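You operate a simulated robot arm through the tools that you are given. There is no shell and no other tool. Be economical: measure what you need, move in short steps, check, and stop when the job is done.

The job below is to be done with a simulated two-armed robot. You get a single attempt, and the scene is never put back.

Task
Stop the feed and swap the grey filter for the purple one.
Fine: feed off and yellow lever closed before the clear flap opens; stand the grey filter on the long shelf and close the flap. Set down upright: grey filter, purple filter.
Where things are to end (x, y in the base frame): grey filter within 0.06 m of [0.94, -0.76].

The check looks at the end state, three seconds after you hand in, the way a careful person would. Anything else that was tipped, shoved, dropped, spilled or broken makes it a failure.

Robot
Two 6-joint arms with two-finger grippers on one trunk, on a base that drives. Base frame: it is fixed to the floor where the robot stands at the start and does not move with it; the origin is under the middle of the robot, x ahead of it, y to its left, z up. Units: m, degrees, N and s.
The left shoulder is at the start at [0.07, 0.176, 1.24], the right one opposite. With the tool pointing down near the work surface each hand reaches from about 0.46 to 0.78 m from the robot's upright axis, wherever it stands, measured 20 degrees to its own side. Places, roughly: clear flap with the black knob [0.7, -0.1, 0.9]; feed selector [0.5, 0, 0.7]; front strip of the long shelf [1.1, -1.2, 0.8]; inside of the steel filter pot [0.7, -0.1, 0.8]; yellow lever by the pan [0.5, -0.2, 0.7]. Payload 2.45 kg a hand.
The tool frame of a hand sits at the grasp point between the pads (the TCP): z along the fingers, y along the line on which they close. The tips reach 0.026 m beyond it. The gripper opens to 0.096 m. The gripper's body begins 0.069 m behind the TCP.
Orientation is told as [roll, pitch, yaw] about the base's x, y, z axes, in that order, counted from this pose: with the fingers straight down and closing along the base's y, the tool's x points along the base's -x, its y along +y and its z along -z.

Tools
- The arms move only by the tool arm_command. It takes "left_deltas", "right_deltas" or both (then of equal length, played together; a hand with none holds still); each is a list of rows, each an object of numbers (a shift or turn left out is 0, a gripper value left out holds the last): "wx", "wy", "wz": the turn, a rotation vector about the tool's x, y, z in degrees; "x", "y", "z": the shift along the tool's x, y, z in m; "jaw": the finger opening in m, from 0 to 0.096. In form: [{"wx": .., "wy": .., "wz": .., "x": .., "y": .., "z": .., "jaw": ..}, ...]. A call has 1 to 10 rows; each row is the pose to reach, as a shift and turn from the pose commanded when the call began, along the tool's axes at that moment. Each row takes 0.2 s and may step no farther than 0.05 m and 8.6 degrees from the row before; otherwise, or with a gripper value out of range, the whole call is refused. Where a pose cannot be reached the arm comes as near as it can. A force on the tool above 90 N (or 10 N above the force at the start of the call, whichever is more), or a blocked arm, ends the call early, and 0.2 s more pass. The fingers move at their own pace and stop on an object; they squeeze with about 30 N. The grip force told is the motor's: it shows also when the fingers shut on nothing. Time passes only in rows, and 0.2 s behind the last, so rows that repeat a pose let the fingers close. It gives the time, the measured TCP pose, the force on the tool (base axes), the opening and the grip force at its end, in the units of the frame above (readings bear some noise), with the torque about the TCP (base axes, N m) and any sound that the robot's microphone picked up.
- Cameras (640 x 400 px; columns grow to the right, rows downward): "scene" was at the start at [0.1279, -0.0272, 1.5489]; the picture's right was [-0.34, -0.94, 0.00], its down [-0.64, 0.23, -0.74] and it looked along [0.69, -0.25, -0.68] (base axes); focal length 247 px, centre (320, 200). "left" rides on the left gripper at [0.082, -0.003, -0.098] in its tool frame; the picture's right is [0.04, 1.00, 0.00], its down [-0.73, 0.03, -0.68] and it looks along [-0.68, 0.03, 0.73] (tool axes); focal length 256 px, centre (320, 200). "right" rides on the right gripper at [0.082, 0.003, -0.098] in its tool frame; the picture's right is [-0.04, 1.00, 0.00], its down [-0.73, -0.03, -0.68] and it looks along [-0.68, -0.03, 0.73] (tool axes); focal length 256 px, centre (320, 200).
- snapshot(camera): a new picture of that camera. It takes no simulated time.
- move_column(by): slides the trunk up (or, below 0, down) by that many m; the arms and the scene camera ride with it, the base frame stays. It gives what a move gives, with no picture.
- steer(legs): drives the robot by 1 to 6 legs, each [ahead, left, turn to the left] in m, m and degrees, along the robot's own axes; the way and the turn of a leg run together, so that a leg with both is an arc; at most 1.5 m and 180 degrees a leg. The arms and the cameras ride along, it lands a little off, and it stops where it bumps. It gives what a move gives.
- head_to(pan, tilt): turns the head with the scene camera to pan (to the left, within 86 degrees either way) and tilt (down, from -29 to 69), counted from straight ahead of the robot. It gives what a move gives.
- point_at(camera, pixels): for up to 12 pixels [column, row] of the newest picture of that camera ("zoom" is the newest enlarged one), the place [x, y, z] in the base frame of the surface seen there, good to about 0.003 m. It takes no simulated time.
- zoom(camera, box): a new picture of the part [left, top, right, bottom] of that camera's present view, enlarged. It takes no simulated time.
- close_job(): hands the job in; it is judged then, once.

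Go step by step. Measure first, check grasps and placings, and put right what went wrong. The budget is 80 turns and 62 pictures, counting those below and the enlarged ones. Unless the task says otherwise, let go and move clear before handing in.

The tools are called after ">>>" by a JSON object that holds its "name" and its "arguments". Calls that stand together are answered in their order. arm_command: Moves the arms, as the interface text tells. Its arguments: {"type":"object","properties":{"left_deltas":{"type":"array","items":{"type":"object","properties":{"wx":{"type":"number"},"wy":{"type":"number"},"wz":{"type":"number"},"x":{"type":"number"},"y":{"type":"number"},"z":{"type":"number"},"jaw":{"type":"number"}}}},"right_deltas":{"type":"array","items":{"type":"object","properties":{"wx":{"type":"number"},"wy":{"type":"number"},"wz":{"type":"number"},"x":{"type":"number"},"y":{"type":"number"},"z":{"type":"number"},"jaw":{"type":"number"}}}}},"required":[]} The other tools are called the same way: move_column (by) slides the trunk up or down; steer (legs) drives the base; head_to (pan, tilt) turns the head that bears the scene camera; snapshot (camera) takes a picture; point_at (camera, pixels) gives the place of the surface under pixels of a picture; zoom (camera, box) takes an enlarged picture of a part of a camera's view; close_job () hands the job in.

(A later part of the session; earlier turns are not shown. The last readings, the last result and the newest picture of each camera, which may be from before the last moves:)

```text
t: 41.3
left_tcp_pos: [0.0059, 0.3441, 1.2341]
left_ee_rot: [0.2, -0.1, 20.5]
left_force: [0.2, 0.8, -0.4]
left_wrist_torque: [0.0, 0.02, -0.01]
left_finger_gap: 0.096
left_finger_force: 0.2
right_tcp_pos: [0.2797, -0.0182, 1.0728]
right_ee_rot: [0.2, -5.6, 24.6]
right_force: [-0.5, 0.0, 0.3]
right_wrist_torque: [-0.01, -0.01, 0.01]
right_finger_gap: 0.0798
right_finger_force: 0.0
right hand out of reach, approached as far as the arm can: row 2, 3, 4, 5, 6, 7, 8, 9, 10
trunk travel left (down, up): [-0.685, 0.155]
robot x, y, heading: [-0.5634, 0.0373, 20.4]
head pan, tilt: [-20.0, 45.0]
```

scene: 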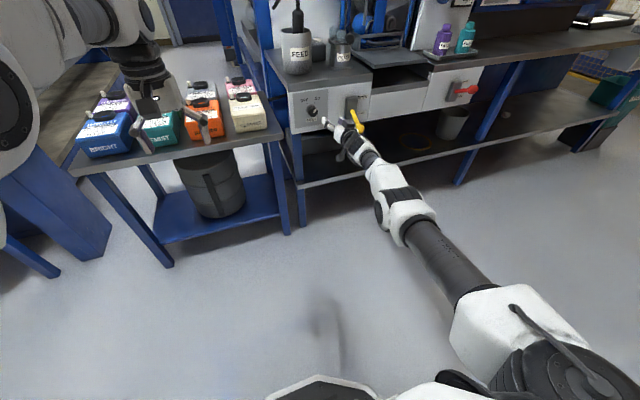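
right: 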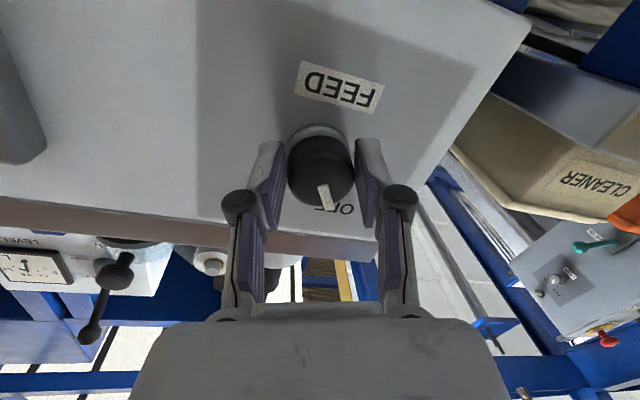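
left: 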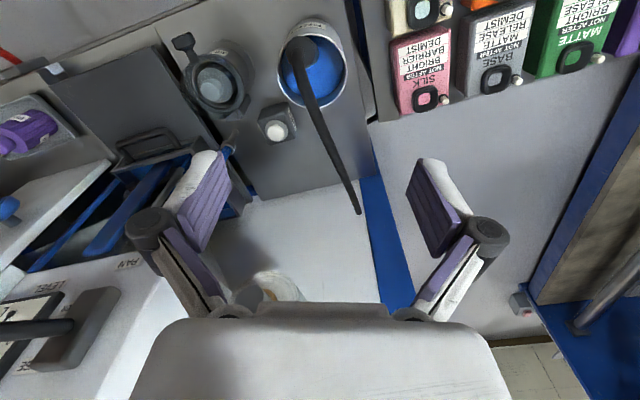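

The fingers are nearly down, with 5.6° pitch and 4° yaw left over. I'll correct that while pulling the hand in, then drive to a spot in front of the lever.

>>> {"name": "arm_command", "arguments": {"right_deltas": [{"wy": 2.5, "wz": 2, "x": 0.04, "y": 0.03, "jaw": 0.0}, {"wy": 5.6, "wz": 4, "x": 0.08, "y": 0.06}, {"wy": 5.6, "wz": 4, "x": 0.12, "y": 0.09}, {"wy": 5.6, "wz": 4, "x": 0.15, "y": 0.11}]}}

>>> {"name": "steer", "arguments": {"legs": [[0, -0.318, 0], [0.25, 0, 0]]}}

>>> {"name": "head_to", "arguments": {"pan": -25, "tilt": 50}}

>>> {"name": "snapshot", "arguments": {"camera": "scene"}}

>>> {"name": "snapshot", "arguments": {"camera": "right"}}

```text
t: 42.3
left_tcp_pos: [0.0024, 0.3461, 1.2351]
left_ee_rot: [-0.1, -0.2, 20.5]
left_force: [-0.2, -0.3, -0.5]
left_wrist_torque: [-0.02, 0.02, 0.01]
left_finger_gap: 0.0961
left_finger_force: 0.0
right_tcp_pos: [0.0963, 0.0232, 1.0673]
right_ee_rot: [0.3, -0.2, 20.7]
right_force: [-0.8, 0.2, 0.6]
right_wrist_torque: [0.04, -0.07, 0.0]
right_finger_gap: 0.0
right_finger_force: 28.8
trunk travel left (down, up): [-0.685, 0.155]
robot x, y, heading: [-0.5593, 0.0373, 20.3]
head pan, tilt: [-20.0, 45.0]
```

```text
t: 45.9
left_tcp_pos: [0.3428, 0.1352, 1.2344]
left_ee_rot: [0.2, -0.2, 20.7]
left_force: [-0.5, -0.3, 0.6]
left_wrist_torque: [0.01, 0.03, 0.03]
left_finger_gap: 0.0957
left_finger_force: 0.1
right_tcp_pos: [0.4377, -0.1854, 1.0662]
right_ee_rot: [0.4, -0.2, 20.8]
right_force: [0.2, -0.1, 0.4]
right_wrist_torque: [0.02, -0.01, 0.03]
right_finger_gap: 0.0
right_finger_force: 28.7
trunk travel left (down, up): [-0.685, 0.155]
robot x, y, heading: [-0.2184, -0.178, 20.4]
head pan, tilt: [-20.0, 45.0]
```

```text
t: 46.5
left_tcp_pos: [0.3434, 0.1371, 1.2342]
left_ee_rot: [0.0, -0.1, 20.6]
left_force: [0.8, 0.9, 0.0]
left_wrist_torque: [0.02, 0.02, 0.02]
left_finger_gap: 0.096
left_finger_force: 0.0
right_tcp_pos: [0.4377, -0.1851, 1.0659]
right_ee_rot: [0.4, -0.1, 20.8]
right_force: [0.1, 0.8, -0.2]
right_wrist_torque: [0.02, 0.02, 0.0]
right_finger_gap: 0.0
right_finger_force: 28.9
trunk travel left (down, up): [-0.685, 0.155]
robot x, y, heading: [-0.2209, -0.1783, 20.6]
head pan, tilt: [-25.0, 50.0]
```

```text
33 pictures are left
```

scene: 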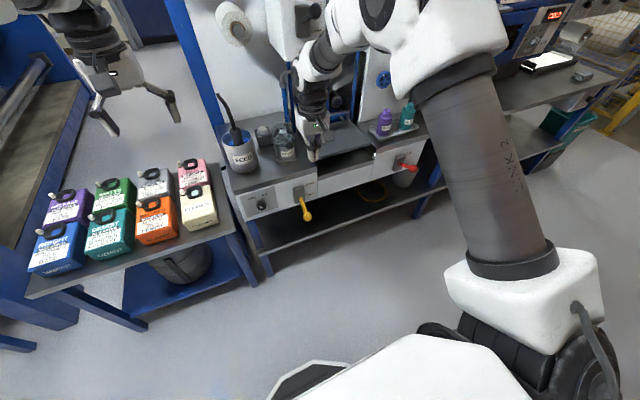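

```text
32 pictures are left
```

right: 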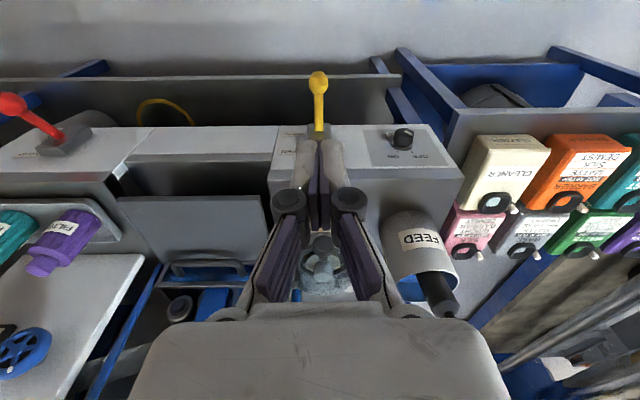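

The lever ball is at (318,82) in the right camera, directly in line. I'll measure it along its length.

>>> {"name": "point_at", "arguments": {"camera": "right", "pixels": [[318, 75], [318, 82], [318, 92], [312, 82], [325, 82], [319, 105], [319, 120], [319, 130], [403, 132], [70, 210]]}}

>>> {"name": "zoom", "arguments": {"camera": "scene", "box": [250, 90, 346, 150]}}

>>> {"name": "point_at", "arguments": {"camera": "zoom", "pixels": [[375, 300], [370, 250], [350, 225], [330, 190]]}}

```text
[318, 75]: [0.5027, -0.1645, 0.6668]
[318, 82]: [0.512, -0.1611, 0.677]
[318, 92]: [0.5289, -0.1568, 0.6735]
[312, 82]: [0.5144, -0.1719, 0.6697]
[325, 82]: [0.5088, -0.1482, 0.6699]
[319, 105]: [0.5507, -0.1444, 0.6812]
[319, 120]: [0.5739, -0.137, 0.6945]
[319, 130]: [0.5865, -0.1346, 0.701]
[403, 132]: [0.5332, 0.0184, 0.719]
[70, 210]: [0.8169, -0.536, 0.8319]
```

```text
6.67 times, centred on (298, 120) of scene
```

zoom: 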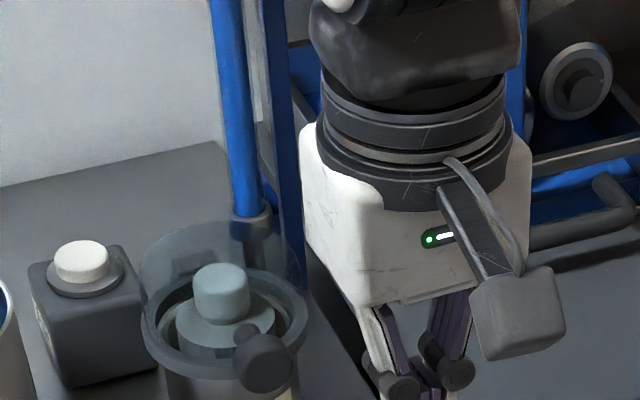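

```text
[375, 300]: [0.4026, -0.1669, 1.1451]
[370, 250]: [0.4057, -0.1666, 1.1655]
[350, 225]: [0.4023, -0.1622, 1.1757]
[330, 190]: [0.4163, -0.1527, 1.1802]
```

The lever now sits below horizontal: ball at z about 0.67, where it was 0.745 earlier. The arm must have nudged it down during the knob work. I'll press it down gently with closed fingertips to make sure it reaches its closed stop.

>>> {"name": "arm_command", "arguments": {"right_deltas": [{"x": -0.02, "z": 0.04}, {"x": -0.04, "z": 0.085}, {"x": -0.06, "z": 0.13}, {"x": -0.075, "z": 0.175}, {"x": -0.075, "z": 0.22}, {"x": -0.075, "z": 0.265}, {"x": -0.075, "z": 0.31}, {"x": -0.075, "z": 0.345}]}}

>>> {"name": "snapshot", "arguments": {"camera": "right"}}

```text
t: 48.3
left_tcp_pos: [0.343, 0.1353, 1.2339]
left_ee_rot: [0.1, -0.1, 20.7]
left_force: [1.1, 0.5, 0.1]
left_wrist_torque: [-0.01, 0.01, -0.01]
left_finger_gap: 0.0956
left_finger_force: 0.0
right_tcp_pos: [0.5112, -0.1566, 0.7193]
right_ee_rot: [0.4, -0.3, 20.8]
right_force: [0.3, 0.0, 0.3]
right_wrist_torque: [-0.04, 0.06, 0.01]
right_finger_gap: 0.0
right_finger_force: 28.6
trunk travel left (down, up): [-0.685, 0.155]
robot x, y, heading: [-0.2186, -0.1794, 20.5]
head pan, tilt: [-25.0, 50.0]
```

```text
30 pictures are left
```

right: 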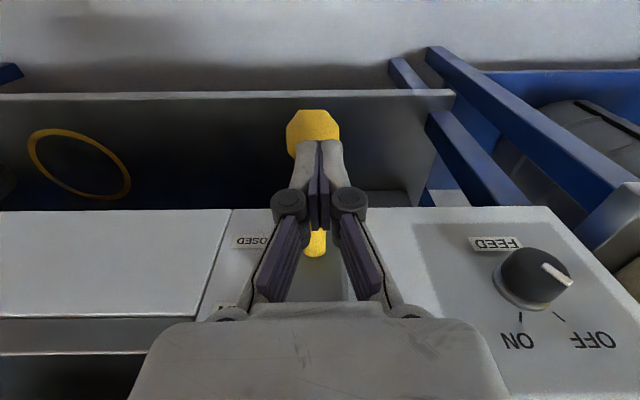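

The fingertips are just above the ball. I'll press down another 5 cm, and the call stops by itself if the force rises.

>>> {"name": "arm_command", "arguments": {"right_deltas": [{"z": 0.01}, {"z": 0.02}, {"z": 0.03}, {"z": 0.04}, {"z": 0.05}]}}

>>> {"name": "snapshot", "arguments": {"camera": "right"}}

>>> {"name": "point_at", "arguments": {"camera": "right", "pixels": [[310, 120], [310, 132], [300, 130], [316, 240], [545, 275], [555, 320]]}}

```text
t: 49.5
left_tcp_pos: [0.3345, 0.1354, 1.2391]
left_ee_rot: [-0.1, -0.6, 20.8]
left_force: [-0.7, -0.7, 0.0]
left_wrist_torque: [0.0, 0.04, 0.01]
left_finger_gap: 0.0959
left_finger_force: 0.0
right_tcp_pos: [0.5098, -0.1563, 0.6993]
right_ee_rot: [0.2, -2.2, 20.8]
right_force: [24.7, -4.1, 81.2]
right_wrist_torque: [-0.2, -1.4, -0.03]
right_finger_gap: 0.0
right_finger_force: 28.3
right hand out of reach, approached as far as the arm can: row 4, 5
trunk travel left (down, up): [-0.685, 0.155]
robot x, y, heading: [-0.218, -0.1749, 20.4]
head pan, tilt: [-25.0, 50.0]
```

```text
29 pictures are left
```

right: 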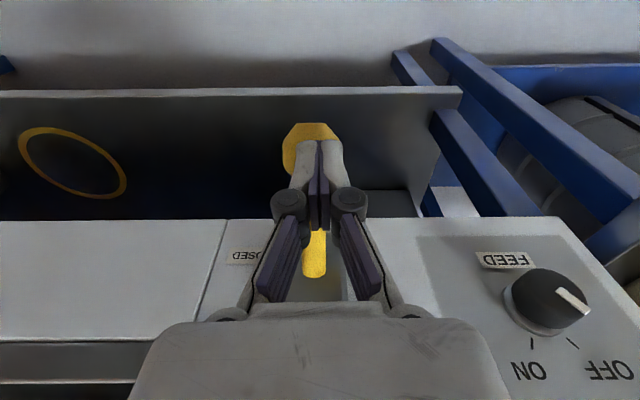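

```text
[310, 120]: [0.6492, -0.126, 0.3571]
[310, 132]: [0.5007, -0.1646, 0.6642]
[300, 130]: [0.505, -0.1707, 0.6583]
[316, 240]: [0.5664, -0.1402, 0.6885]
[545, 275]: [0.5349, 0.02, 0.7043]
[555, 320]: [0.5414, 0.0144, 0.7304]
```

81 N with no further movement, so the lever is at its closed stop, and the selector still points to OFF. I'll raise the hand and look closely at the pot flap.

>>> {"name": "arm_command", "arguments": {"right_deltas": [{"z": -0.04}, {"z": -0.09}, {"z": -0.14}, {"z": -0.19}, {"z": -0.24}, {"z": -0.29}, {"z": -0.33, "x": 0.02, "jaw": 0.06}, {"z": -0.37, "x": 0.04}]}}

>>> {"name": "zoom", "arguments": {"camera": "right", "box": [260, 170, 400, 290]}}

>>> {"name": "zoom", "arguments": {"camera": "scene", "box": [255, 100, 319, 180]}}

```text
t: 51.3
left_tcp_pos: [0.3426, 0.1342, 1.2343]
left_ee_rot: [0.0, -0.2, 20.8]
left_force: [0.1, 0.8, 0.3]
left_wrist_torque: [0.02, -0.02, -0.02]
left_finger_gap: 0.0959
left_finger_force: 0.0
right_tcp_pos: [0.5697, -0.1283, 1.0038]
right_ee_rot: [0.4, -0.1, 20.8]
right_force: [-0.1, -0.3, -0.1]
right_wrist_torque: [0.03, -0.01, 0.03]
right_finger_gap: 0.06
right_finger_force: 0.1
right hand out of reach, approached as far as the arm can: row 1, 2, 3, 4, 5, 6, 7, 8
trunk travel left (down, up): [-0.685, 0.155]
robot x, y, heading: [-0.2175, -0.1783, 20.7]
head pan, tilt: [-25.0, 50.0]
```

```text
3.33 times, centred on (330, 230) of right
```

zoom: 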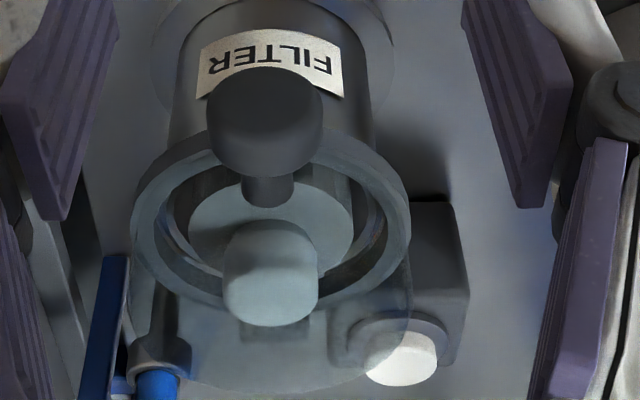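

```text
5.00 times, centred on (287, 140) of scene
```

zoom: 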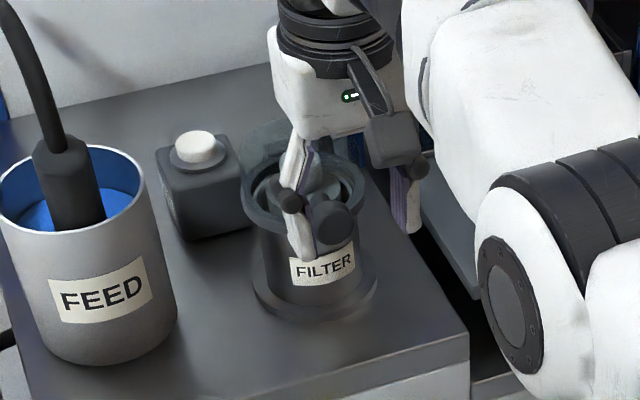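

The knob sits at the front of the pot, at (265,120) in the zoom. The clear plate runs back toward the hinge behind the pot, so I'll measure both.

>>> {"name": "zoom", "arguments": {"camera": "right", "box": [270, 160, 390, 300]}}

>>> {"name": "point_at", "arguments": {"camera": "right", "pixels": [[313, 202], [313, 214], [297, 205], [329, 205], [313, 222], [313, 192], [315, 252], [275, 235], [349, 235], [315, 285], [345, 270], [312, 232]]}}

```text
2.86 times, centred on (330, 230) of right
```

zoom: 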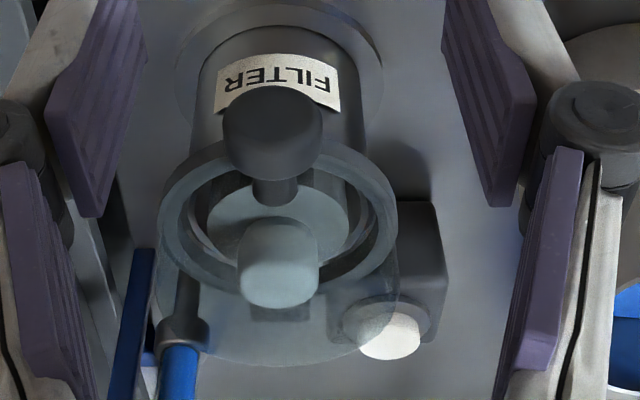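

```text
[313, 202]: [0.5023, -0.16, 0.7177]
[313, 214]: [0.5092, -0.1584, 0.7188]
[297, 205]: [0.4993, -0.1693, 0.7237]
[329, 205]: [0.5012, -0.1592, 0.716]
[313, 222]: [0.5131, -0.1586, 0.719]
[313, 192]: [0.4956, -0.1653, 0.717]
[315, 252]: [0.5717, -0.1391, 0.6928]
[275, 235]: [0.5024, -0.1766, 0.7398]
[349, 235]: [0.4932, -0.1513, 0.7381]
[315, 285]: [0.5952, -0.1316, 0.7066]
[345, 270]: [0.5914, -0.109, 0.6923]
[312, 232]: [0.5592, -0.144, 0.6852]
```

Those readings came from the older snapshot, so I'll query the zoomed picture instead.

>>> {"name": "point_at", "arguments": {"camera": "zoom", "pixels": [[273, 125], [273, 165], [228, 130], [318, 130], [275, 190], [240, 200], [278, 270], [170, 210], [390, 210], [278, 340], [180, 325], [395, 310]]}}

```text
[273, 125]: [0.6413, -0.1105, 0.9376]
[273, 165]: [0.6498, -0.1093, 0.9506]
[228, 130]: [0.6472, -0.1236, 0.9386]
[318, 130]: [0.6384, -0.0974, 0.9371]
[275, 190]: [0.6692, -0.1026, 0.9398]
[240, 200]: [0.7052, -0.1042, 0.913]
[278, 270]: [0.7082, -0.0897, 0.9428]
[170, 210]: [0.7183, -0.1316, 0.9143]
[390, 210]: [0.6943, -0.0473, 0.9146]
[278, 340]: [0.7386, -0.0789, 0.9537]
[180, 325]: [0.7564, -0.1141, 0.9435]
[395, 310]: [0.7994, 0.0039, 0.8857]
```

The knob centre is about u 0.575, v -0.323, z 0.935 in bench coordinates; the pot is centred at v -0.325 and the filter cap is visible at z 0.943. I need to be closer, so I'll pull the hand in and drive forward, then check what's overhead.

>>> {"name": "arm_command", "arguments": {"right_deltas": [{"x": 0.045}, {"x": 0.09}, {"x": 0.135}, {"x": 0.18}, {"x": 0.22}]}}

>>> {"name": "steer", "arguments": {"legs": [[0.27, 0, 0]]}}

>>> {"name": "head_to", "arguments": {"pan": -22, "tilt": 40}}

>>> {"name": "snapshot", "arguments": {"camera": "scene"}}

```text
t: 52.5
left_tcp_pos: [0.3433, 0.1356, 1.2337]
left_ee_rot: [0.1, 0.0, 20.7]
left_force: [0.2, 1.0, -1.0]
left_wrist_torque: [0.02, 0.04, 0.01]
left_finger_gap: 0.0962
left_finger_force: 0.0
right_tcp_pos: [0.5716, -0.1299, 1.0011]
right_ee_rot: [0.4, -0.1, 20.8]
right_force: [0.4, -0.2, 0.5]
right_wrist_torque: [-0.01, 0.0, 0.03]
right_finger_gap: 0.0601
right_finger_force: 0.0
right hand out of reach, approached as far as the arm can: row 1, 2, 3, 4, 5
trunk travel left (down, up): [-0.685, 0.155]
robot x, y, heading: [-0.2207, -0.1739, 20.6]
head pan, tilt: [-25.0, 50.0]
```

```text
t: 54.6
left_tcp_pos: [0.5876, 0.2321, 1.2374]
left_ee_rot: [0.0, -0.5, 21.0]
left_force: [0.7, 0.7, -0.7]
left_wrist_torque: [0.0, 0.0, -0.02]
left_finger_gap: 0.0962
left_finger_force: 0.0
right_tcp_pos: [0.8173, -0.0309, 1.0032]
right_ee_rot: [0.4, -0.1, 21.2]
right_force: [-0.1, 0.3, -1.1]
right_wrist_torque: [0.02, -0.02, -0.01]
right_finger_gap: 0.0597
right_finger_force: 0.1
trunk travel left (down, up): [-0.685, 0.155]
robot x, y, heading: [0.0287, -0.0806, 20.9]
head pan, tilt: [-25.0, 50.0]
stopped in leg 1: the robot was blocked; the commanded pose is now the measured one
```

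```text
t: 55.3
left_tcp_pos: [0.5863, 0.2324, 1.2374]
left_ee_rot: [0.0, -0.5, 21.0]
left_force: [-0.3, 0.3, 0.8]
left_wrist_torque: [0.03, 0.01, 0.01]
left_finger_gap: 0.0957
left_finger_force: 0.0
right_tcp_pos: [0.8167, -0.03, 1.0041]
right_ee_rot: [0.3, -0.1, 21.1]
right_force: [-0.3, 0.3, -0.3]
right_wrist_torque: [-0.01, 0.0, 0.04]
right_finger_gap: 0.0602
right_finger_force: 0.1
trunk travel left (down, up): [-0.685, 0.155]
robot x, y, heading: [0.0328, -0.0798, 20.9]
head pan, tilt: [-22.0, 40.0]
```

```text
25 pictures are left
```

scene: 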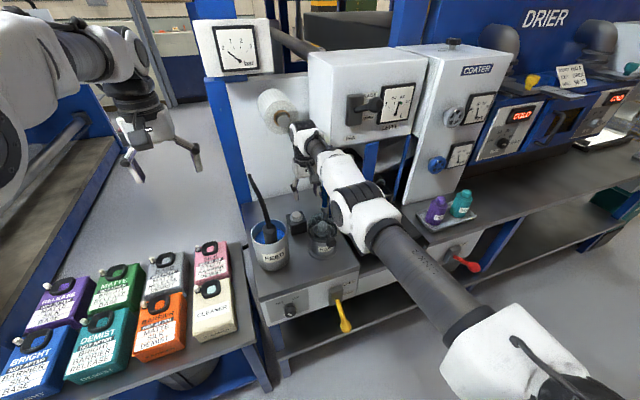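

My mistake: the arm hadn't retracted before I drove, so the hand went forward under the box and something bumped. I'll back straight out the same way first.

>>> {"name": "steer", "arguments": {"legs": [[-0.26, 0, 0]]}}

>>> {"name": "arm_command", "arguments": {"right_deltas": [{"x": 0.01}, {"x": 0.03}]}}

>>> {"name": "snapshot", "arguments": {"camera": "scene"}}

```text
t: 57.1
left_tcp_pos: [0.3545, 0.139, 1.2342]
left_ee_rot: [-0.1, -0.1, 20.4]
left_force: [-1.0, 1.4, -0.4]
left_wrist_torque: [0.01, 0.0, -0.03]
left_finger_gap: 0.0961
left_finger_force: 0.1
right_tcp_pos: [0.5809, -0.1278, 0.9982]
right_ee_rot: [0.4, 0.3, 20.6]
right_force: [-0.3, -0.1, 0.2]
right_wrist_torque: [-0.01, 0.0, -0.01]
right_finger_gap: 0.06
right_finger_force: 0.0
trunk travel left (down, up): [-0.685, 0.155]
robot x, y, heading: [-0.2107, -0.1705, 20.4]
head pan, tilt: [-22.0, 40.0]
```

```text
t: 57.8
left_tcp_pos: [0.3539, 0.1382, 1.2342]
left_ee_rot: [0.0, -0.2, 20.4]
left_force: [0.6, -1.0, -0.2]
left_wrist_torque: [-0.02, -0.03, 0.03]
left_finger_gap: 0.0958
left_finger_force: 0.1
right_tcp_pos: [0.5796, -0.1283, 0.9989]
right_ee_rot: [0.4, 0.3, 20.7]
right_force: [-0.7, 0.5, -0.3]
right_wrist_torque: [0.02, 0.02, 0.01]
right_finger_gap: 0.0602
right_finger_force: 0.0
right hand out of reach, approached as far as the arm can: row 1, 2
trunk travel left (down, up): [-0.685, 0.155]
robot x, y, heading: [-0.2111, -0.1725, 20.2]
head pan, tilt: [-22.0, 40.0]
```

```text
24 pictures are left
```

scene: 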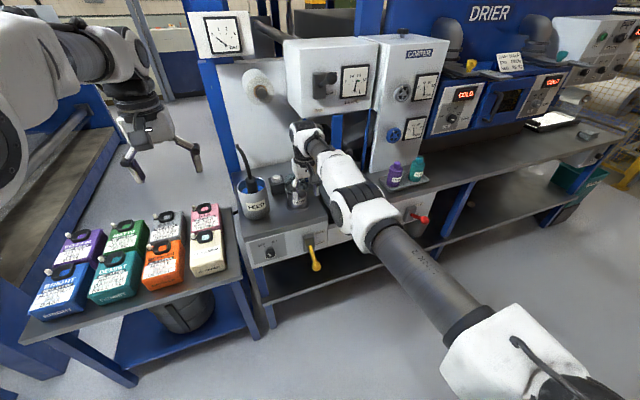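

Everything still looks in place. The arm is stretched almost straight and won't pull in directly, so I'll move it up and sideways to unbend it.

>>> {"name": "arm_command", "arguments": {"right_deltas": [{"z": -0.03, "wy": 4}, {"z": -0.06, "x": 0.03, "wy": 8}, {"z": -0.09, "x": 0.06, "wy": 8}, {"z": -0.12, "x": 0.09, "wy": 8}, {"z": -0.12, "x": 0.13, "wy": 4}, {"z": -0.12, "x": 0.16}, {"z": -0.12, "x": 0.2}]}}

```text
t: 59.4
left_tcp_pos: [0.3517, 0.1382, 1.2374]
left_ee_rot: [-0.1, -0.3, 20.4]
left_force: [-1.0, -0.5, 0.8]
left_wrist_torque: [0.02, -0.14, 0.0]
left_finger_gap: 0.0958
left_finger_force: 0.2
right_tcp_pos: [0.5157, -0.1444, 1.224]
right_ee_rot: [0.2, 7.2, 20.7]
right_force: [-0.9, 1.0, -4.5]
right_wrist_torque: [-0.07, -0.04, -0.02]
right_finger_gap: 0.0599
right_finger_force: 0.0
right hand out of reach, approached as far as the arm can: row 1, 3, 4, 5, 6, 7
trunk travel left (down, up): [-0.685, 0.155]
robot x, y, heading: [-0.2128, -0.1723, 20.6]
head pan, tilt: [-22.0, 40.0]
```

It moved up to z 1.224 and is bending. I'll try pulling in from here.

>>> {"name": "arm_command", "arguments": {"right_deltas": [{"x": 0.03, "wy": -4}, {"x": 0.06, "wy": -7}, {"x": 0.1, "wy": -7}, {"x": 0.14, "wy": -7}]}}

```text
t: 60.4
left_tcp_pos: [0.3563, 0.1385, 1.2322]
left_ee_rot: [0.0, -0.1, 20.3]
left_force: [0.7, 0.1, 1.2]
left_wrist_torque: [0.0, 0.01, -0.01]
left_finger_gap: 0.0958
left_finger_force: 0.2
right_tcp_pos: [0.5141, -0.1477, 1.2941]
right_ee_rot: [0.3, 0.4, 20.5]
right_force: [-0.9, -0.5, -0.3]
right_wrist_torque: [-0.02, 0.0, -0.01]
right_finger_gap: 0.0603
right_finger_force: 0.0
right hand out of reach, approached as far as the arm can: row 1, 2, 3, 4
trunk travel left (down, up): [-0.685, 0.155]
robot x, y, heading: [-0.211, -0.1745, 20.3]
head pan, tilt: [-22.0, 40.0]
```

The readings fit an elbow stuck dead straight: the hand is sliding on a sphere of fixed radius. I'll try a larger pitch with an inward shift to break it out of that.

>>> {"name": "arm_command", "arguments": {"right_deltas": [{"x": 0.02, "wy": -8}, {"x": 0.04, "wy": -16}, {"x": 0.06, "wy": -24}, {"x": 0.08, "wy": -32}, {"x": 0.1, "wy": -40}, {"x": 0.12, "wy": -40}]}}

```text
t: 61.8
left_tcp_pos: [0.3448, 0.1347, 1.2388]
left_ee_rot: [0.0, -0.7, 20.4]
left_force: [-1.1, 0.5, 0.5]
left_wrist_torque: [0.05, -0.14, 0.04]
left_finger_gap: 0.0959
left_finger_force: 0.1
right_tcp_pos: [0.4232, -0.1863, 1.5356]
right_ee_rot: [0.0, -23.3, 20.6]
right_force: [-2.9, -0.3, 1.5]
right_wrist_torque: [0.02, -0.1, 0.01]
right_finger_gap: 0.0601
right_finger_force: 0.0
right hand out of reach, approached as far as the arm can: row 1, 2, 3, 4, 5, 6
trunk travel left (down, up): [-0.685, 0.155]
robot x, y, heading: [-0.208, -0.1692, 20.4]
head pan, tilt: [-22.0, 40.0]
```

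It swung upward with the elbow still straight. I'll try the opposite pitch combined with a downward move.

>>> {"name": "arm_command", "arguments": {"right_deltas": [{"wy": 8}, {"wy": 16, "z": 0.02}, {"wy": 24, "z": 0.05, "x": 0.02}, {"wy": 30, "z": 0.09, "x": 0.04}, {"wy": 36, "z": 0.13, "x": 0.06}, {"wy": 40, "z": 0.17, "x": 0.08}]}}

>>> {"name": "snapshot", "arguments": {"camera": "scene"}}

```text
t: 63.1
left_tcp_pos: [0.3566, 0.14, 1.2324]
left_ee_rot: [0.0, -0.1, 20.4]
left_force: [1.5, 0.3, -0.5]
left_wrist_torque: [-0.03, 0.02, 0.0]
left_finger_gap: 0.0959
left_finger_force: 0.0
right_tcp_pos: [0.4145, -0.1815, 1.3397]
right_ee_rot: [0.0, 17.4, 20.5]
right_force: [0.5, 0.2, -0.3]
right_wrist_torque: [-0.02, 0.03, 0.02]
right_finger_gap: 0.0602
right_finger_force: 0.1
right hand out of reach, approached as far as the arm can: row 1, 2, 3, 4, 5, 6
trunk travel left (down, up): [-0.685, 0.155]
robot x, y, heading: [-0.212, -0.172, 20.5]
head pan, tilt: [-22.0, 40.0]
```

```text
23 pictures are left
```

scene: 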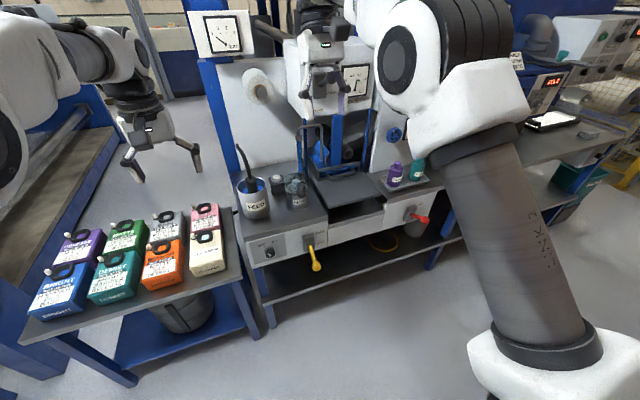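

The full rotation was reached this time, so the elbow may be free. I'll level the hand and pull in.

>>> {"name": "arm_command", "arguments": {"right_deltas": [{"wy": -8, "z": 0.02, "x": 0.02}, {"wy": -17, "z": 0.04, "x": 0.04}, {"wy": -17, "z": 0.07, "x": 0.06}, {"wy": -17, "z": 0.1, "x": 0.06}]}}

```text
refused: row 2 steps farther than a row can; nothing moved
```

>>> {"name": "arm_command", "arguments": {"right_deltas": [{"wy": -8, "z": 0.02, "x": 0.02}, {"wy": -16, "z": 0.04, "x": 0.04}, {"wy": -17, "z": 0.07, "x": 0.06}, {"wy": -17, "z": 0.1, "x": 0.06}]}}

```text
t: 64.2
left_tcp_pos: [0.3534, 0.1369, 1.2358]
left_ee_rot: [0.0, -0.2, 20.3]
left_force: [-0.1, -0.3, 0.9]
left_wrist_torque: [-0.03, -0.02, -0.01]
left_finger_gap: 0.0961
left_finger_force: 0.0
right_tcp_pos: [0.3267, -0.2139, 1.2665]
right_ee_rot: [0.0, 0.2, 20.6]
right_force: [-0.5, 0.2, -0.3]
right_wrist_torque: [-0.02, -0.03, 0.01]
right_finger_gap: 0.0599
right_finger_force: 0.0
trunk travel left (down, up): [-0.685, 0.155]
robot x, y, heading: [-0.2135, -0.1728, 20.4]
head pan, tilt: [-22.0, 40.0]
```

The arm is free again and at an exact pose. Now I'll drive 0.22 m forward with the hand well clear.

>>> {"name": "steer", "arguments": {"legs": [[0.22, 0, 0]]}}

>>> {"name": "arm_command", "arguments": {"right_deltas": [{"z": 0.045}, {"z": 0.09}, {"z": 0.135}, {"z": 0.18}, {"z": 0.22}]}}

>>> {"name": "snapshot", "arguments": {"camera": "right"}}

```text
t: 65.8
left_tcp_pos: [0.5563, 0.2185, 1.2346]
left_ee_rot: [0.0, -0.3, 20.9]
left_force: [-0.3, 0.2, 0.0]
left_wrist_torque: [-0.01, -0.02, -0.02]
left_finger_gap: 0.096
left_finger_force: 0.1
right_tcp_pos: [0.5324, -0.1328, 1.2661]
right_ee_rot: [-0.1, 0.2, 20.8]
right_force: [0.4, 0.1, 0.4]
right_wrist_torque: [-0.01, -0.01, -0.02]
right_finger_gap: 0.0597
right_finger_force: 0.1
trunk travel left (down, up): [-0.685, 0.155]
robot x, y, heading: [-0.0098, -0.0935, 20.6]
head pan, tilt: [-22.0, 40.0]
```

```text
t: 67.0
left_tcp_pos: [0.5575, 0.2195, 1.234]
left_ee_rot: [0.0, 0.0, 20.8]
left_force: [0.4, 0.5, 0.7]
left_wrist_torque: [-0.01, 0.03, 0.01]
left_finger_gap: 0.0961
left_finger_force: 0.0
right_tcp_pos: [0.5296, -0.1337, 1.0499]
right_ee_rot: [0.0, 0.3, 21.0]
right_force: [-0.5, -1.2, -0.6]
right_wrist_torque: [0.0, -0.01, 0.0]
right_finger_gap: 0.0598
right_finger_force: 0.0
trunk travel left (down, up): [-0.685, 0.155]
robot x, y, heading: [-0.0057, -0.093, 20.8]
head pan, tilt: [-22.0, 40.0]
```

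```text
22 pictures are left
```

right: 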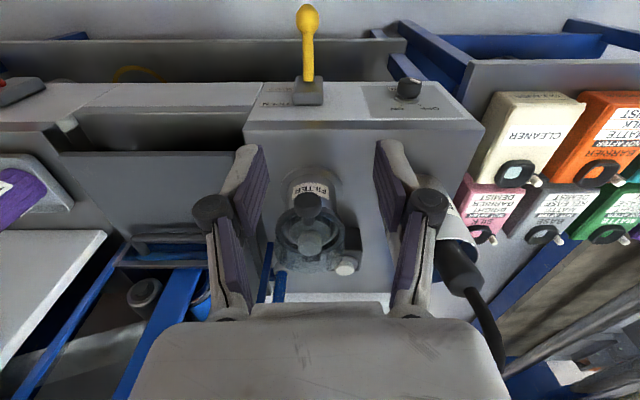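

The hand is aligned behind the knob at (310,205). I'll move over it and lower the open fingers on either side.

>>> {"name": "arm_command", "arguments": {"right_deltas": [{"x": -0.04, "y": -0.006}, {"x": -0.08, "y": -0.012}, {"x": -0.123, "y": -0.0186}, {"x": -0.123, "y": -0.0186, "z": 0.04}, {"x": -0.123, "y": -0.0186, "z": 0.08}, {"x": -0.123, "y": -0.0186, "z": 0.113}]}}

>>> {"name": "snapshot", "arguments": {"camera": "right"}}

```text
t: 68.4
left_tcp_pos: [0.5575, 0.2193, 1.2338]
left_ee_rot: [0.0, 0.0, 20.8]
left_force: [-0.5, -0.2, -0.1]
left_wrist_torque: [-0.02, -0.01, 0.0]
left_finger_gap: 0.0959
left_finger_force: 0.0
right_tcp_pos: [0.6495, -0.1077, 0.9323]
right_ee_rot: [0.0, 0.3, 20.9]
right_force: [0.3, -0.5, -0.6]
right_wrist_torque: [0.0, -0.01, 0.0]
right_finger_gap: 0.0601
right_finger_force: 0.0
trunk travel left (down, up): [-0.685, 0.155]
robot x, y, heading: [-0.0062, -0.0932, 20.6]
head pan, tilt: [-22.0, 40.0]
```

```text
21 pictures are left
```

right: 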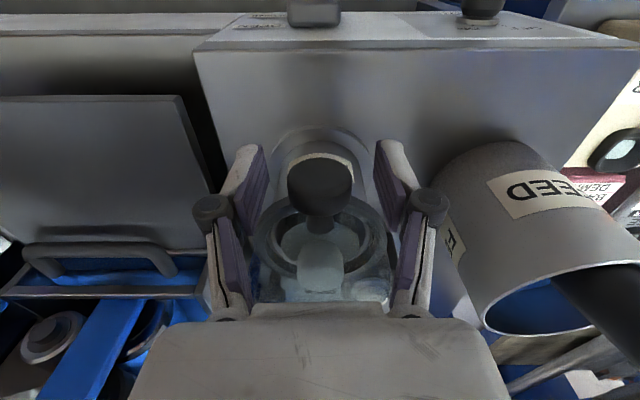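

The knob is between the pads. I'll close and lift the first part of the arc.

>>> {"name": "arm_command", "arguments": {"right_deltas": [{"jaw": 0.01}, {"jaw": 0.01}, {"jaw": 0.01}, {"z": -0.02, "x": -0.002}, {"z": -0.039, "x": -0.007}, {"z": -0.057, "x": -0.015}]}}

>>> {"name": "snapshot", "arguments": {"camera": "scene"}}

>>> {"name": "zoom", "arguments": {"camera": "scene", "box": [250, 170, 410, 270]}}

```text
t: 69.8
left_tcp_pos: [0.5598, 0.2193, 1.2325]
left_ee_rot: [0.1, -0.1, 20.8]
left_force: [0.2, -0.3, -0.4]
left_wrist_torque: [-0.01, 0.01, 0.01]
left_finger_gap: 0.096
left_finger_force: 0.1
right_tcp_pos: [0.6686, -0.1018, 0.988]
right_ee_rot: [0.1, 0.2, 20.9]
right_force: [6.9, -2.0, -6.7]
right_wrist_torque: [-0.05, 0.08, 0.04]
right_finger_gap: 0.0302
right_finger_force: 45.0
trunk travel left (down, up): [-0.685, 0.155]
robot x, y, heading: [-0.0062, -0.0934, 20.8]
head pan, tilt: [-22.0, 40.0]
```

```text
20 pictures are left
```

scene: 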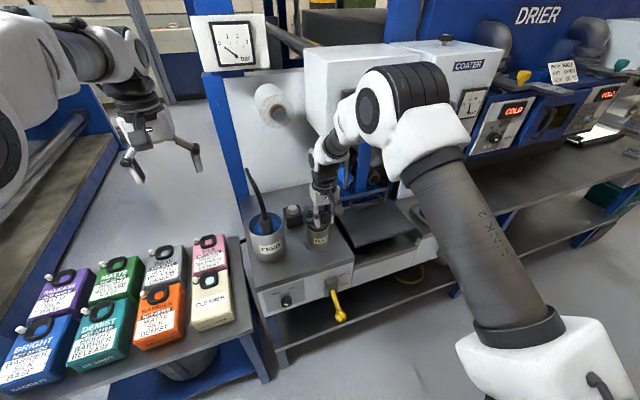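

```text
4.00 times, centred on (330, 220) of scene
```

zoom: 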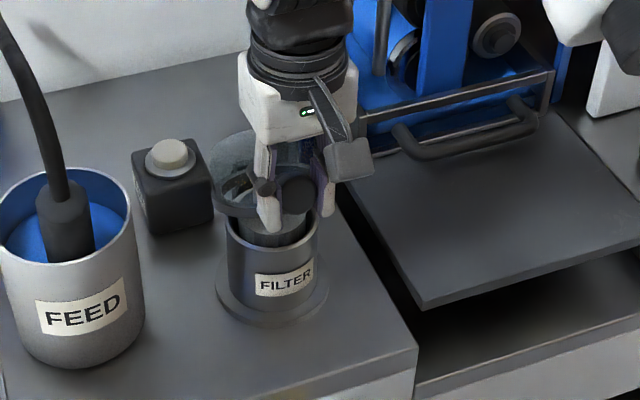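

The flap is lifting cleanly and the grey filter is visible below it. I'll continue along the arc to about 80°.

>>> {"name": "arm_command", "arguments": {"right_deltas": [{"z": -0.01, "x": -0.008}, {"z": -0.018, "x": -0.016}, {"z": -0.028, "x": -0.027}, {"z": -0.036, "x": -0.04}, {"z": -0.042, "x": -0.054}, {"z": -0.045, "x": -0.068}]}}

>>> {"name": "zoom", "arguments": {"camera": "scene", "box": [250, 160, 410, 260]}}

```text
t: 71.2
left_tcp_pos: [0.5547, 0.216, 1.2363]
left_ee_rot: [0.1, -0.3, 20.8]
left_force: [0.0, -0.2, -0.1]
left_wrist_torque: [0.02, -0.01, -0.01]
left_finger_gap: 0.0961
left_finger_force: 0.0
right_tcp_pos: [0.7293, -0.0806, 1.0385]
right_ee_rot: [0.0, 0.1, 20.9]
right_force: [-6.7, -18.5, 9.6]
right_wrist_torque: [-0.54, 1.15, 0.0]
right_finger_gap: 0.0303
right_finger_force: 44.9
trunk travel left (down, up): [-0.685, 0.155]
robot x, y, heading: [-0.0028, -0.0931, 20.7]
head pan, tilt: [-22.0, 40.0]
```

```text
4.00 times, centred on (330, 210) of scene
```

zoom: 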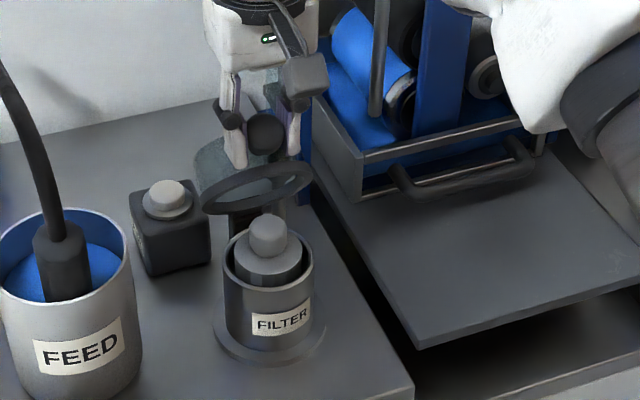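

The flap is near vertical and the grey filter is exposed. I'll push it a few centimetres past vertical.

>>> {"name": "arm_command", "arguments": {"right_deltas": [{"z": -0.002, "x": -0.012}, {"z": -0.001, "x": -0.024}, {"z": 0.003, "x": -0.036}]}}

>>> {"name": "zoom", "arguments": {"camera": "scene", "box": [250, 160, 410, 260]}}

```text
t: 72.0
left_tcp_pos: [0.551, 0.2119, 1.2403]
left_ee_rot: [0.1, -0.5, 20.7]
left_force: [-0.8, 0.6, 0.4]
left_wrist_torque: [0.01, 0.02, 0.0]
left_finger_gap: 0.0961
left_finger_force: 0.0
right_tcp_pos: [0.7625, -0.0694, 1.0407]
right_ee_rot: [0.1, -0.7, 20.8]
right_force: [-1.2, -31.7, 43.3]
right_wrist_torque: [-1.14, 0.42, -0.64]
right_finger_gap: 0.0302
right_finger_force: 45.0
trunk travel left (down, up): [-0.685, 0.155]
robot x, y, heading: [-0.0066, -0.0949, 20.5]
head pan, tilt: [-22.0, 40.0]
```

```text
4.00 times, centred on (330, 210) of scene
```

zoom: 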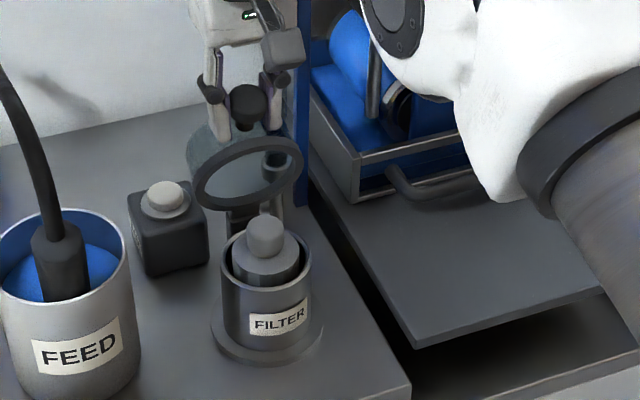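

Force is building upward, so I'll ease up slightly, push a little farther, then open the jaws gently and see if the flap stays.

>>> {"name": "arm_command", "arguments": {"right_deltas": [{"z": -0.006, "x": -0.006}, {"z": -0.005, "x": -0.014}, {"z": -0.005, "x": -0.014, "jaw": 0.036}, {"z": -0.005, "x": -0.014, "jaw": 0.05}]}}

>>> {"name": "zoom", "arguments": {"camera": "scene", "box": [250, 160, 410, 260]}}

```text
t: 73.0
left_tcp_pos: [0.5548, 0.2186, 1.2345]
left_ee_rot: [0.1, -0.2, 20.9]
left_force: [-0.2, -0.2, 0.4]
left_wrist_torque: [0.0, -0.05, 0.0]
left_finger_gap: 0.096
left_finger_force: 0.2
right_tcp_pos: [0.7765, -0.0581, 1.0349]
right_ee_rot: [0.0, 0.3, 21.0]
right_force: [1.1, -0.9, 5.9]
right_wrist_torque: [-0.1, -0.18, 0.07]
right_finger_gap: 0.0544
right_finger_force: 1.7
trunk travel left (down, up): [-0.685, 0.155]
robot x, y, heading: [-0.0071, -0.0966, 20.8]
head pan, tilt: [-22.0, 40.0]
```

```text
4.00 times, centred on (330, 210) of scene
```

zoom: 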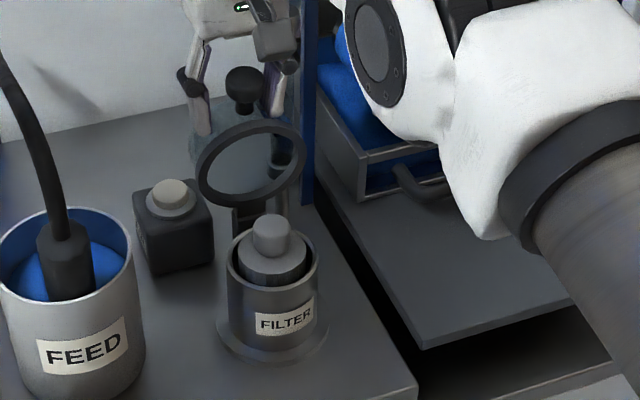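

The flap rests past vertical and stays open on its own. I'll lift clear, back off, and measure the grey filter's cap.

>>> {"name": "arm_command", "arguments": {"right_deltas": [{"z": -0.03, "jaw": 0.07}, {"z": -0.07}, {"z": -0.085, "x": 0.04}, {"z": -0.085, "x": 0.09}, {"z": -0.085, "x": 0.13}, {"z": -0.06, "x": 0.15}]}}

>>> {"name": "zoom", "arguments": {"camera": "right", "box": [220, 150, 420, 290]}}

>>> {"name": "point_at", "arguments": {"camera": "zoom", "pixels": [[320, 200], [300, 200], [280, 200], [300, 180], [300, 220], [340, 200], [300, 160], [300, 240], [260, 200], [320, 240], [320, 160], [340, 240]]}}

```text
t: 74.4
left_tcp_pos: [0.5558, 0.2193, 1.2334]
left_ee_rot: [0.0, -0.2, 20.8]
left_force: [0.4, 0.1, 0.2]
left_wrist_torque: [0.02, 0.02, 0.02]
left_finger_gap: 0.0961
left_finger_force: 0.1
right_tcp_pos: [0.6375, -0.1153, 1.0924]
right_ee_rot: [0.0, 0.3, 20.9]
right_force: [0.3, -1.0, -0.2]
right_wrist_torque: [0.0, -0.03, -0.01]
right_finger_gap: 0.0698
right_finger_force: 0.0
trunk travel left (down, up): [-0.685, 0.155]
robot x, y, heading: [-0.0071, -0.0925, 20.6]
head pan, tilt: [-22.0, 40.0]
```

```text
2.86 times, centred on (320, 220) of right
```

zoom: 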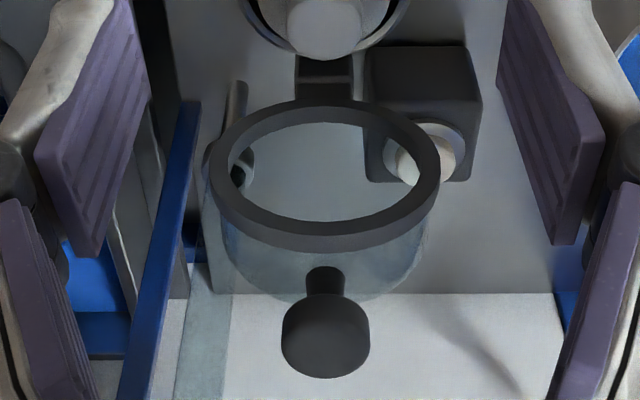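

```text
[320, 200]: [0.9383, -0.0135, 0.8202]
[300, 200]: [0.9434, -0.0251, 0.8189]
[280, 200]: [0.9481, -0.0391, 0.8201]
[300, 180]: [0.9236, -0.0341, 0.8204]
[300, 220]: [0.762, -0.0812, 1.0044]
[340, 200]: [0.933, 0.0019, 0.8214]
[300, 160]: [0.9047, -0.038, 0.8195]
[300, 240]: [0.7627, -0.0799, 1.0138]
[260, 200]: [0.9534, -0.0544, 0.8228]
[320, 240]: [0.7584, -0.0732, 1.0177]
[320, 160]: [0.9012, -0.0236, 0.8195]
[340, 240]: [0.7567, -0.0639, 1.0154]
```

The filter is just above that crop, so I'll zoom on the area around it.

>>> {"name": "zoom", "arguments": {"camera": "right", "box": [260, 100, 380, 180]}}

>>> {"name": "point_at", "arguments": {"camera": "zoom", "pixels": [[335, 270], [335, 240], [300, 270], [370, 270], [335, 300], [335, 215], [290, 290], [380, 290], [335, 340], [335, 170], [240, 250], [430, 250]]}}

```text
5.00 times, centred on (320, 140) of right
```

zoom: 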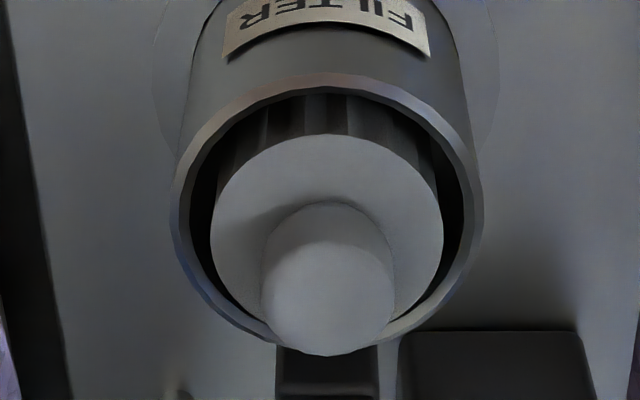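

```text
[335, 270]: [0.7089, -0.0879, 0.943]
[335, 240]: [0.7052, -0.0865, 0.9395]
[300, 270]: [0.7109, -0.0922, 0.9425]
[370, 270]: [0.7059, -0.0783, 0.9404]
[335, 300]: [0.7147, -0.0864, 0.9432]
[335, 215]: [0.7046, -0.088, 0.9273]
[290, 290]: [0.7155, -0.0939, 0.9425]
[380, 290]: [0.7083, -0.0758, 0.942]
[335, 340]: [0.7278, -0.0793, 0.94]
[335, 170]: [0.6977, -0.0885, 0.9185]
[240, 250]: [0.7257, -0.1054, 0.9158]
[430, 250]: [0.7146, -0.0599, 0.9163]
```

Cap centre is (0.7155, -0.0845), top at 0.943 and shoulder at about 0.917. I'll go over it, lower so the tips stop above the shoulder, and close.

>>> {"name": "arm_command", "arguments": {"right_deltas": [{"x": -0.042}, {"x": -0.084, "y": 0.001, "jaw": 0.06}, {"x": -0.084, "y": 0.001, "z": 0.045}, {"x": -0.084, "y": 0.001, "z": 0.09}, {"x": -0.084, "y": 0.001, "z": 0.125}, {"x": -0.084, "y": 0.001, "z": 0.146}, {"x": -0.084, "y": 0.001, "z": 0.146, "jaw": 0.01}, {"x": -0.084, "y": 0.001, "z": 0.146, "jaw": 0.01}, {"x": -0.084, "y": 0.001, "z": 0.146, "jaw": 0.01}]}}

```text
t: 76.4
left_tcp_pos: [0.5573, 0.2192, 1.2343]
left_ee_rot: [0.1, -0.2, 20.9]
left_force: [-0.6, 0.2, 0.4]
left_wrist_torque: [-0.01, -0.01, 0.04]
left_finger_gap: 0.0959
left_finger_force: 0.1
right_tcp_pos: [0.717, -0.0823, 0.9525]
right_ee_rot: [0.1, 0.2, 21.0]
right_force: [2.2, -1.2, 5.1]
right_wrist_torque: [0.1, -0.21, -0.02]
right_finger_gap: 0.0311
right_finger_force: 29.6
trunk travel left (down, up): [-0.685, 0.155]
robot x, y, heading: [-0.0085, -0.0943, 20.5]
head pan, tilt: [-22.0, 40.0]
```

The cap is gripped with a gap of 0.031. I'll lift straight up slowly and look.

>>> {"name": "arm_command", "arguments": {"right_deltas": [{"z": -0.015}, {"z": -0.03}, {"z": -0.05}, {"z": -0.075}, {"z": -0.1}, {"z": -0.13}]}}

>>> {"name": "zoom", "arguments": {"camera": "scene", "box": [230, 130, 422, 250]}}

```text
t: 77.8
left_tcp_pos: [0.5556, 0.2201, 1.2347]
left_ee_rot: [0.0, -0.2, 20.8]
left_force: [0.1, 0.0, 0.5]
left_wrist_torque: [0.01, 0.0, 0.02]
left_finger_gap: 0.0958
left_finger_force: 0.1
right_tcp_pos: [0.7147, -0.0807, 1.078]
right_ee_rot: [0.0, 0.3, 20.9]
right_force: [-0.7, 0.0, -1.6]
right_wrist_torque: [0.01, 0.0, 0.0]
right_finger_gap: 0.0312
right_finger_force: 29.9
trunk travel left (down, up): [-0.685, 0.155]
robot x, y, heading: [-0.0091, -0.0955, 20.5]
head pan, tilt: [-22.0, 40.0]
```

```text
3.33 times, centred on (326, 190) of scene
```

zoom: 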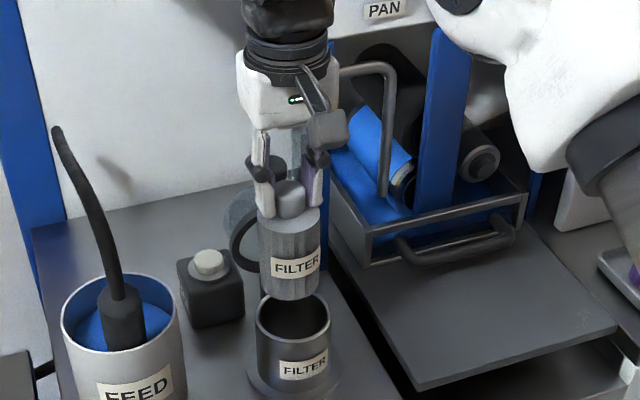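

The grey filter is out and hanging straight. I'll measure its bottom, raise it a little more, and pull back before driving along the bench.

>>> {"name": "point_at", "arguments": {"camera": "zoom", "pixels": [[292, 294], [285, 290], [300, 290], [291, 225], [291, 195], [295, 300], [270, 285], [310, 345]]}}

>>> {"name": "arm_command", "arguments": {"right_deltas": [{"z": -0.03}, {"z": -0.06}, {"z": -0.06, "x": 0.045}, {"z": -0.06, "x": 0.09}, {"z": -0.06, "x": 0.12}]}}

```text
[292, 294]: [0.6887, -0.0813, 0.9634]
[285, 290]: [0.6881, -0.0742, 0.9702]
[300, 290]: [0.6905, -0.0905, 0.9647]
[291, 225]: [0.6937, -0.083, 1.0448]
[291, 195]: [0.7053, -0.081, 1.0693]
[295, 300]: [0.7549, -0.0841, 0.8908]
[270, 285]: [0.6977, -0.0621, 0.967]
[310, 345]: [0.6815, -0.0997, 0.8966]
```

```text
t: 79.0
left_tcp_pos: [0.5556, 0.2192, 1.2325]
left_ee_rot: [0.1, -0.1, 20.8]
left_force: [-0.6, -0.6, -0.5]
left_wrist_torque: [0.0, -0.02, -0.03]
left_finger_gap: 0.0958
left_finger_force: 0.2
right_tcp_pos: [0.6017, -0.1205, 1.1415]
right_ee_rot: [0.0, 0.2, 21.1]
right_force: [-0.6, 0.3, -1.2]
right_wrist_torque: [-0.02, 0.0, 0.01]
right_finger_gap: 0.0308
right_finger_force: 29.7
trunk travel left (down, up): [-0.685, 0.155]
robot x, y, heading: [0.0003, -0.0968, 20.7]
head pan, tilt: [-22.0, 40.0]
```

The bottom is 0.116 m below the TCP, so placing on the shelf (z 0.82) means TCP at about 0.937. I'll back up, slide right about 0.72 m, come forward, and aim the head.

>>> {"name": "steer", "arguments": {"legs": [[-0.2, 0, -0.5], [0, -0.717, 0], [0.19, 0, 0]]}}

>>> {"name": "head_to", "arguments": {"pan": -18, "tilt": 42}}

>>> {"name": "snapshot", "arguments": {"camera": "scene"}}

```text
t: 85.4
left_tcp_pos: [0.8175, -0.471, 1.2354]
left_ee_rot: [0.0, -0.2, 20.2]
left_force: [-0.3, -0.9, 0.6]
left_wrist_torque: [-0.01, 0.02, 0.02]
left_finger_gap: 0.0959
left_finger_force: 0.0
right_tcp_pos: [0.8611, -0.8121, 1.1415]
right_ee_rot: [0.0, 0.3, 20.3]
right_force: [-0.8, -0.5, -0.5]
right_wrist_torque: [-0.01, -0.03, 0.0]
right_finger_gap: 0.0307
right_finger_force: 29.8
trunk travel left (down, up): [-0.685, 0.155]
robot x, y, heading: [0.2541, -0.7775, 20.3]
head pan, tilt: [-22.0, 40.0]
```

```text
t: 86.0
left_tcp_pos: [0.8195, -0.4707, 1.2332]
left_ee_rot: [-0.1, -0.2, 20.2]
left_force: [0.6, 0.9, -0.3]
left_wrist_torque: [-0.02, 0.03, 0.01]
left_finger_gap: 0.096
left_finger_force: 0.0
right_tcp_pos: [0.8642, -0.8111, 1.1414]
right_ee_rot: [0.0, 0.3, 20.3]
right_force: [0.0, -0.5, -1.8]
right_wrist_torque: [0.0, 0.04, 0.01]
right_finger_gap: 0.0307
right_finger_force: 30.1
trunk travel left (down, up): [-0.685, 0.155]
robot x, y, heading: [0.2506, -0.7751, 20.2]
head pan, tilt: [-18.0, 42.0]
```

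```text
12 pictures are left
```

scene: 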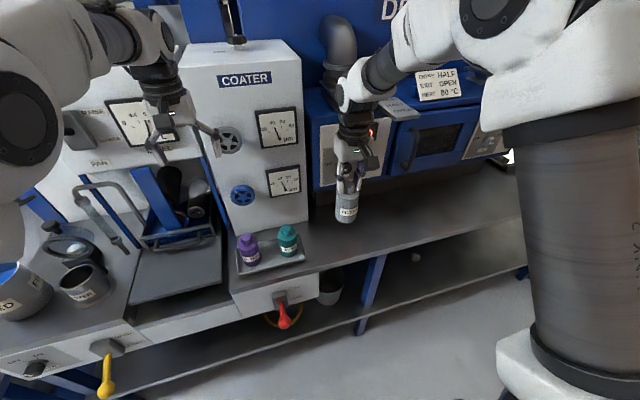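

The filter hangs right of the tray over clear shelf. I'll measure the shelf height near the goal and both remaining filters.

>>> {"name": "point_at", "arguments": {"camera": "scene", "pixels": [[340, 235], [330, 245], [360, 225], [245, 237], [245, 243], [238, 240], [252, 240], [286, 231], [250, 262], [272, 262], [292, 300], [284, 318]]}}

>>> {"name": "arm_command", "arguments": {"right_deltas": [{"x": -0.03, "y": 0.007}, {"x": -0.06, "y": 0.015}, {"x": -0.09, "y": 0.022}, {"x": -0.09, "y": 0.022, "z": 0.045}, {"x": -0.09, "y": 0.022, "z": 0.09}, {"x": -0.09, "y": 0.022, "z": 0.135}, {"x": -0.09, "y": 0.022, "z": 0.17}]}}

```text
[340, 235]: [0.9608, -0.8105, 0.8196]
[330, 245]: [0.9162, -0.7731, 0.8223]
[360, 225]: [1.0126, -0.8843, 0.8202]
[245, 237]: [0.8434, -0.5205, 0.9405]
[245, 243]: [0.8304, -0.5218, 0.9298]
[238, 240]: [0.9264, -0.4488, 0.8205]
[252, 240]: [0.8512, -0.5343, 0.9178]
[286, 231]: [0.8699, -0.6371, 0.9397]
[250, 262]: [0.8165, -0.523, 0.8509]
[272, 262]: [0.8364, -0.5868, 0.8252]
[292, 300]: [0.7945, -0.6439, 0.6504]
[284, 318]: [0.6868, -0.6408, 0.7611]
```

```text
t: 87.6
left_tcp_pos: [0.821, -0.4714, 1.2348]
left_ee_rot: [0.0, -0.2, 20.1]
left_force: [0.2, -0.4, 0.4]
left_wrist_torque: [-0.02, -0.01, 0.04]
left_finger_gap: 0.0958
left_finger_force: 0.0
right_tcp_pos: [0.9404, -0.7594, 0.9732]
right_ee_rot: [0.0, 0.3, 20.3]
right_force: [0.3, -0.7, -0.3]
right_wrist_torque: [-0.02, 0.01, -0.04]
right_finger_gap: 0.031
right_finger_force: 29.9
trunk travel left (down, up): [-0.685, 0.155]
robot x, y, heading: [0.2562, -0.7798, 20.1]
head pan, tilt: [-18.0, 42.0]
```

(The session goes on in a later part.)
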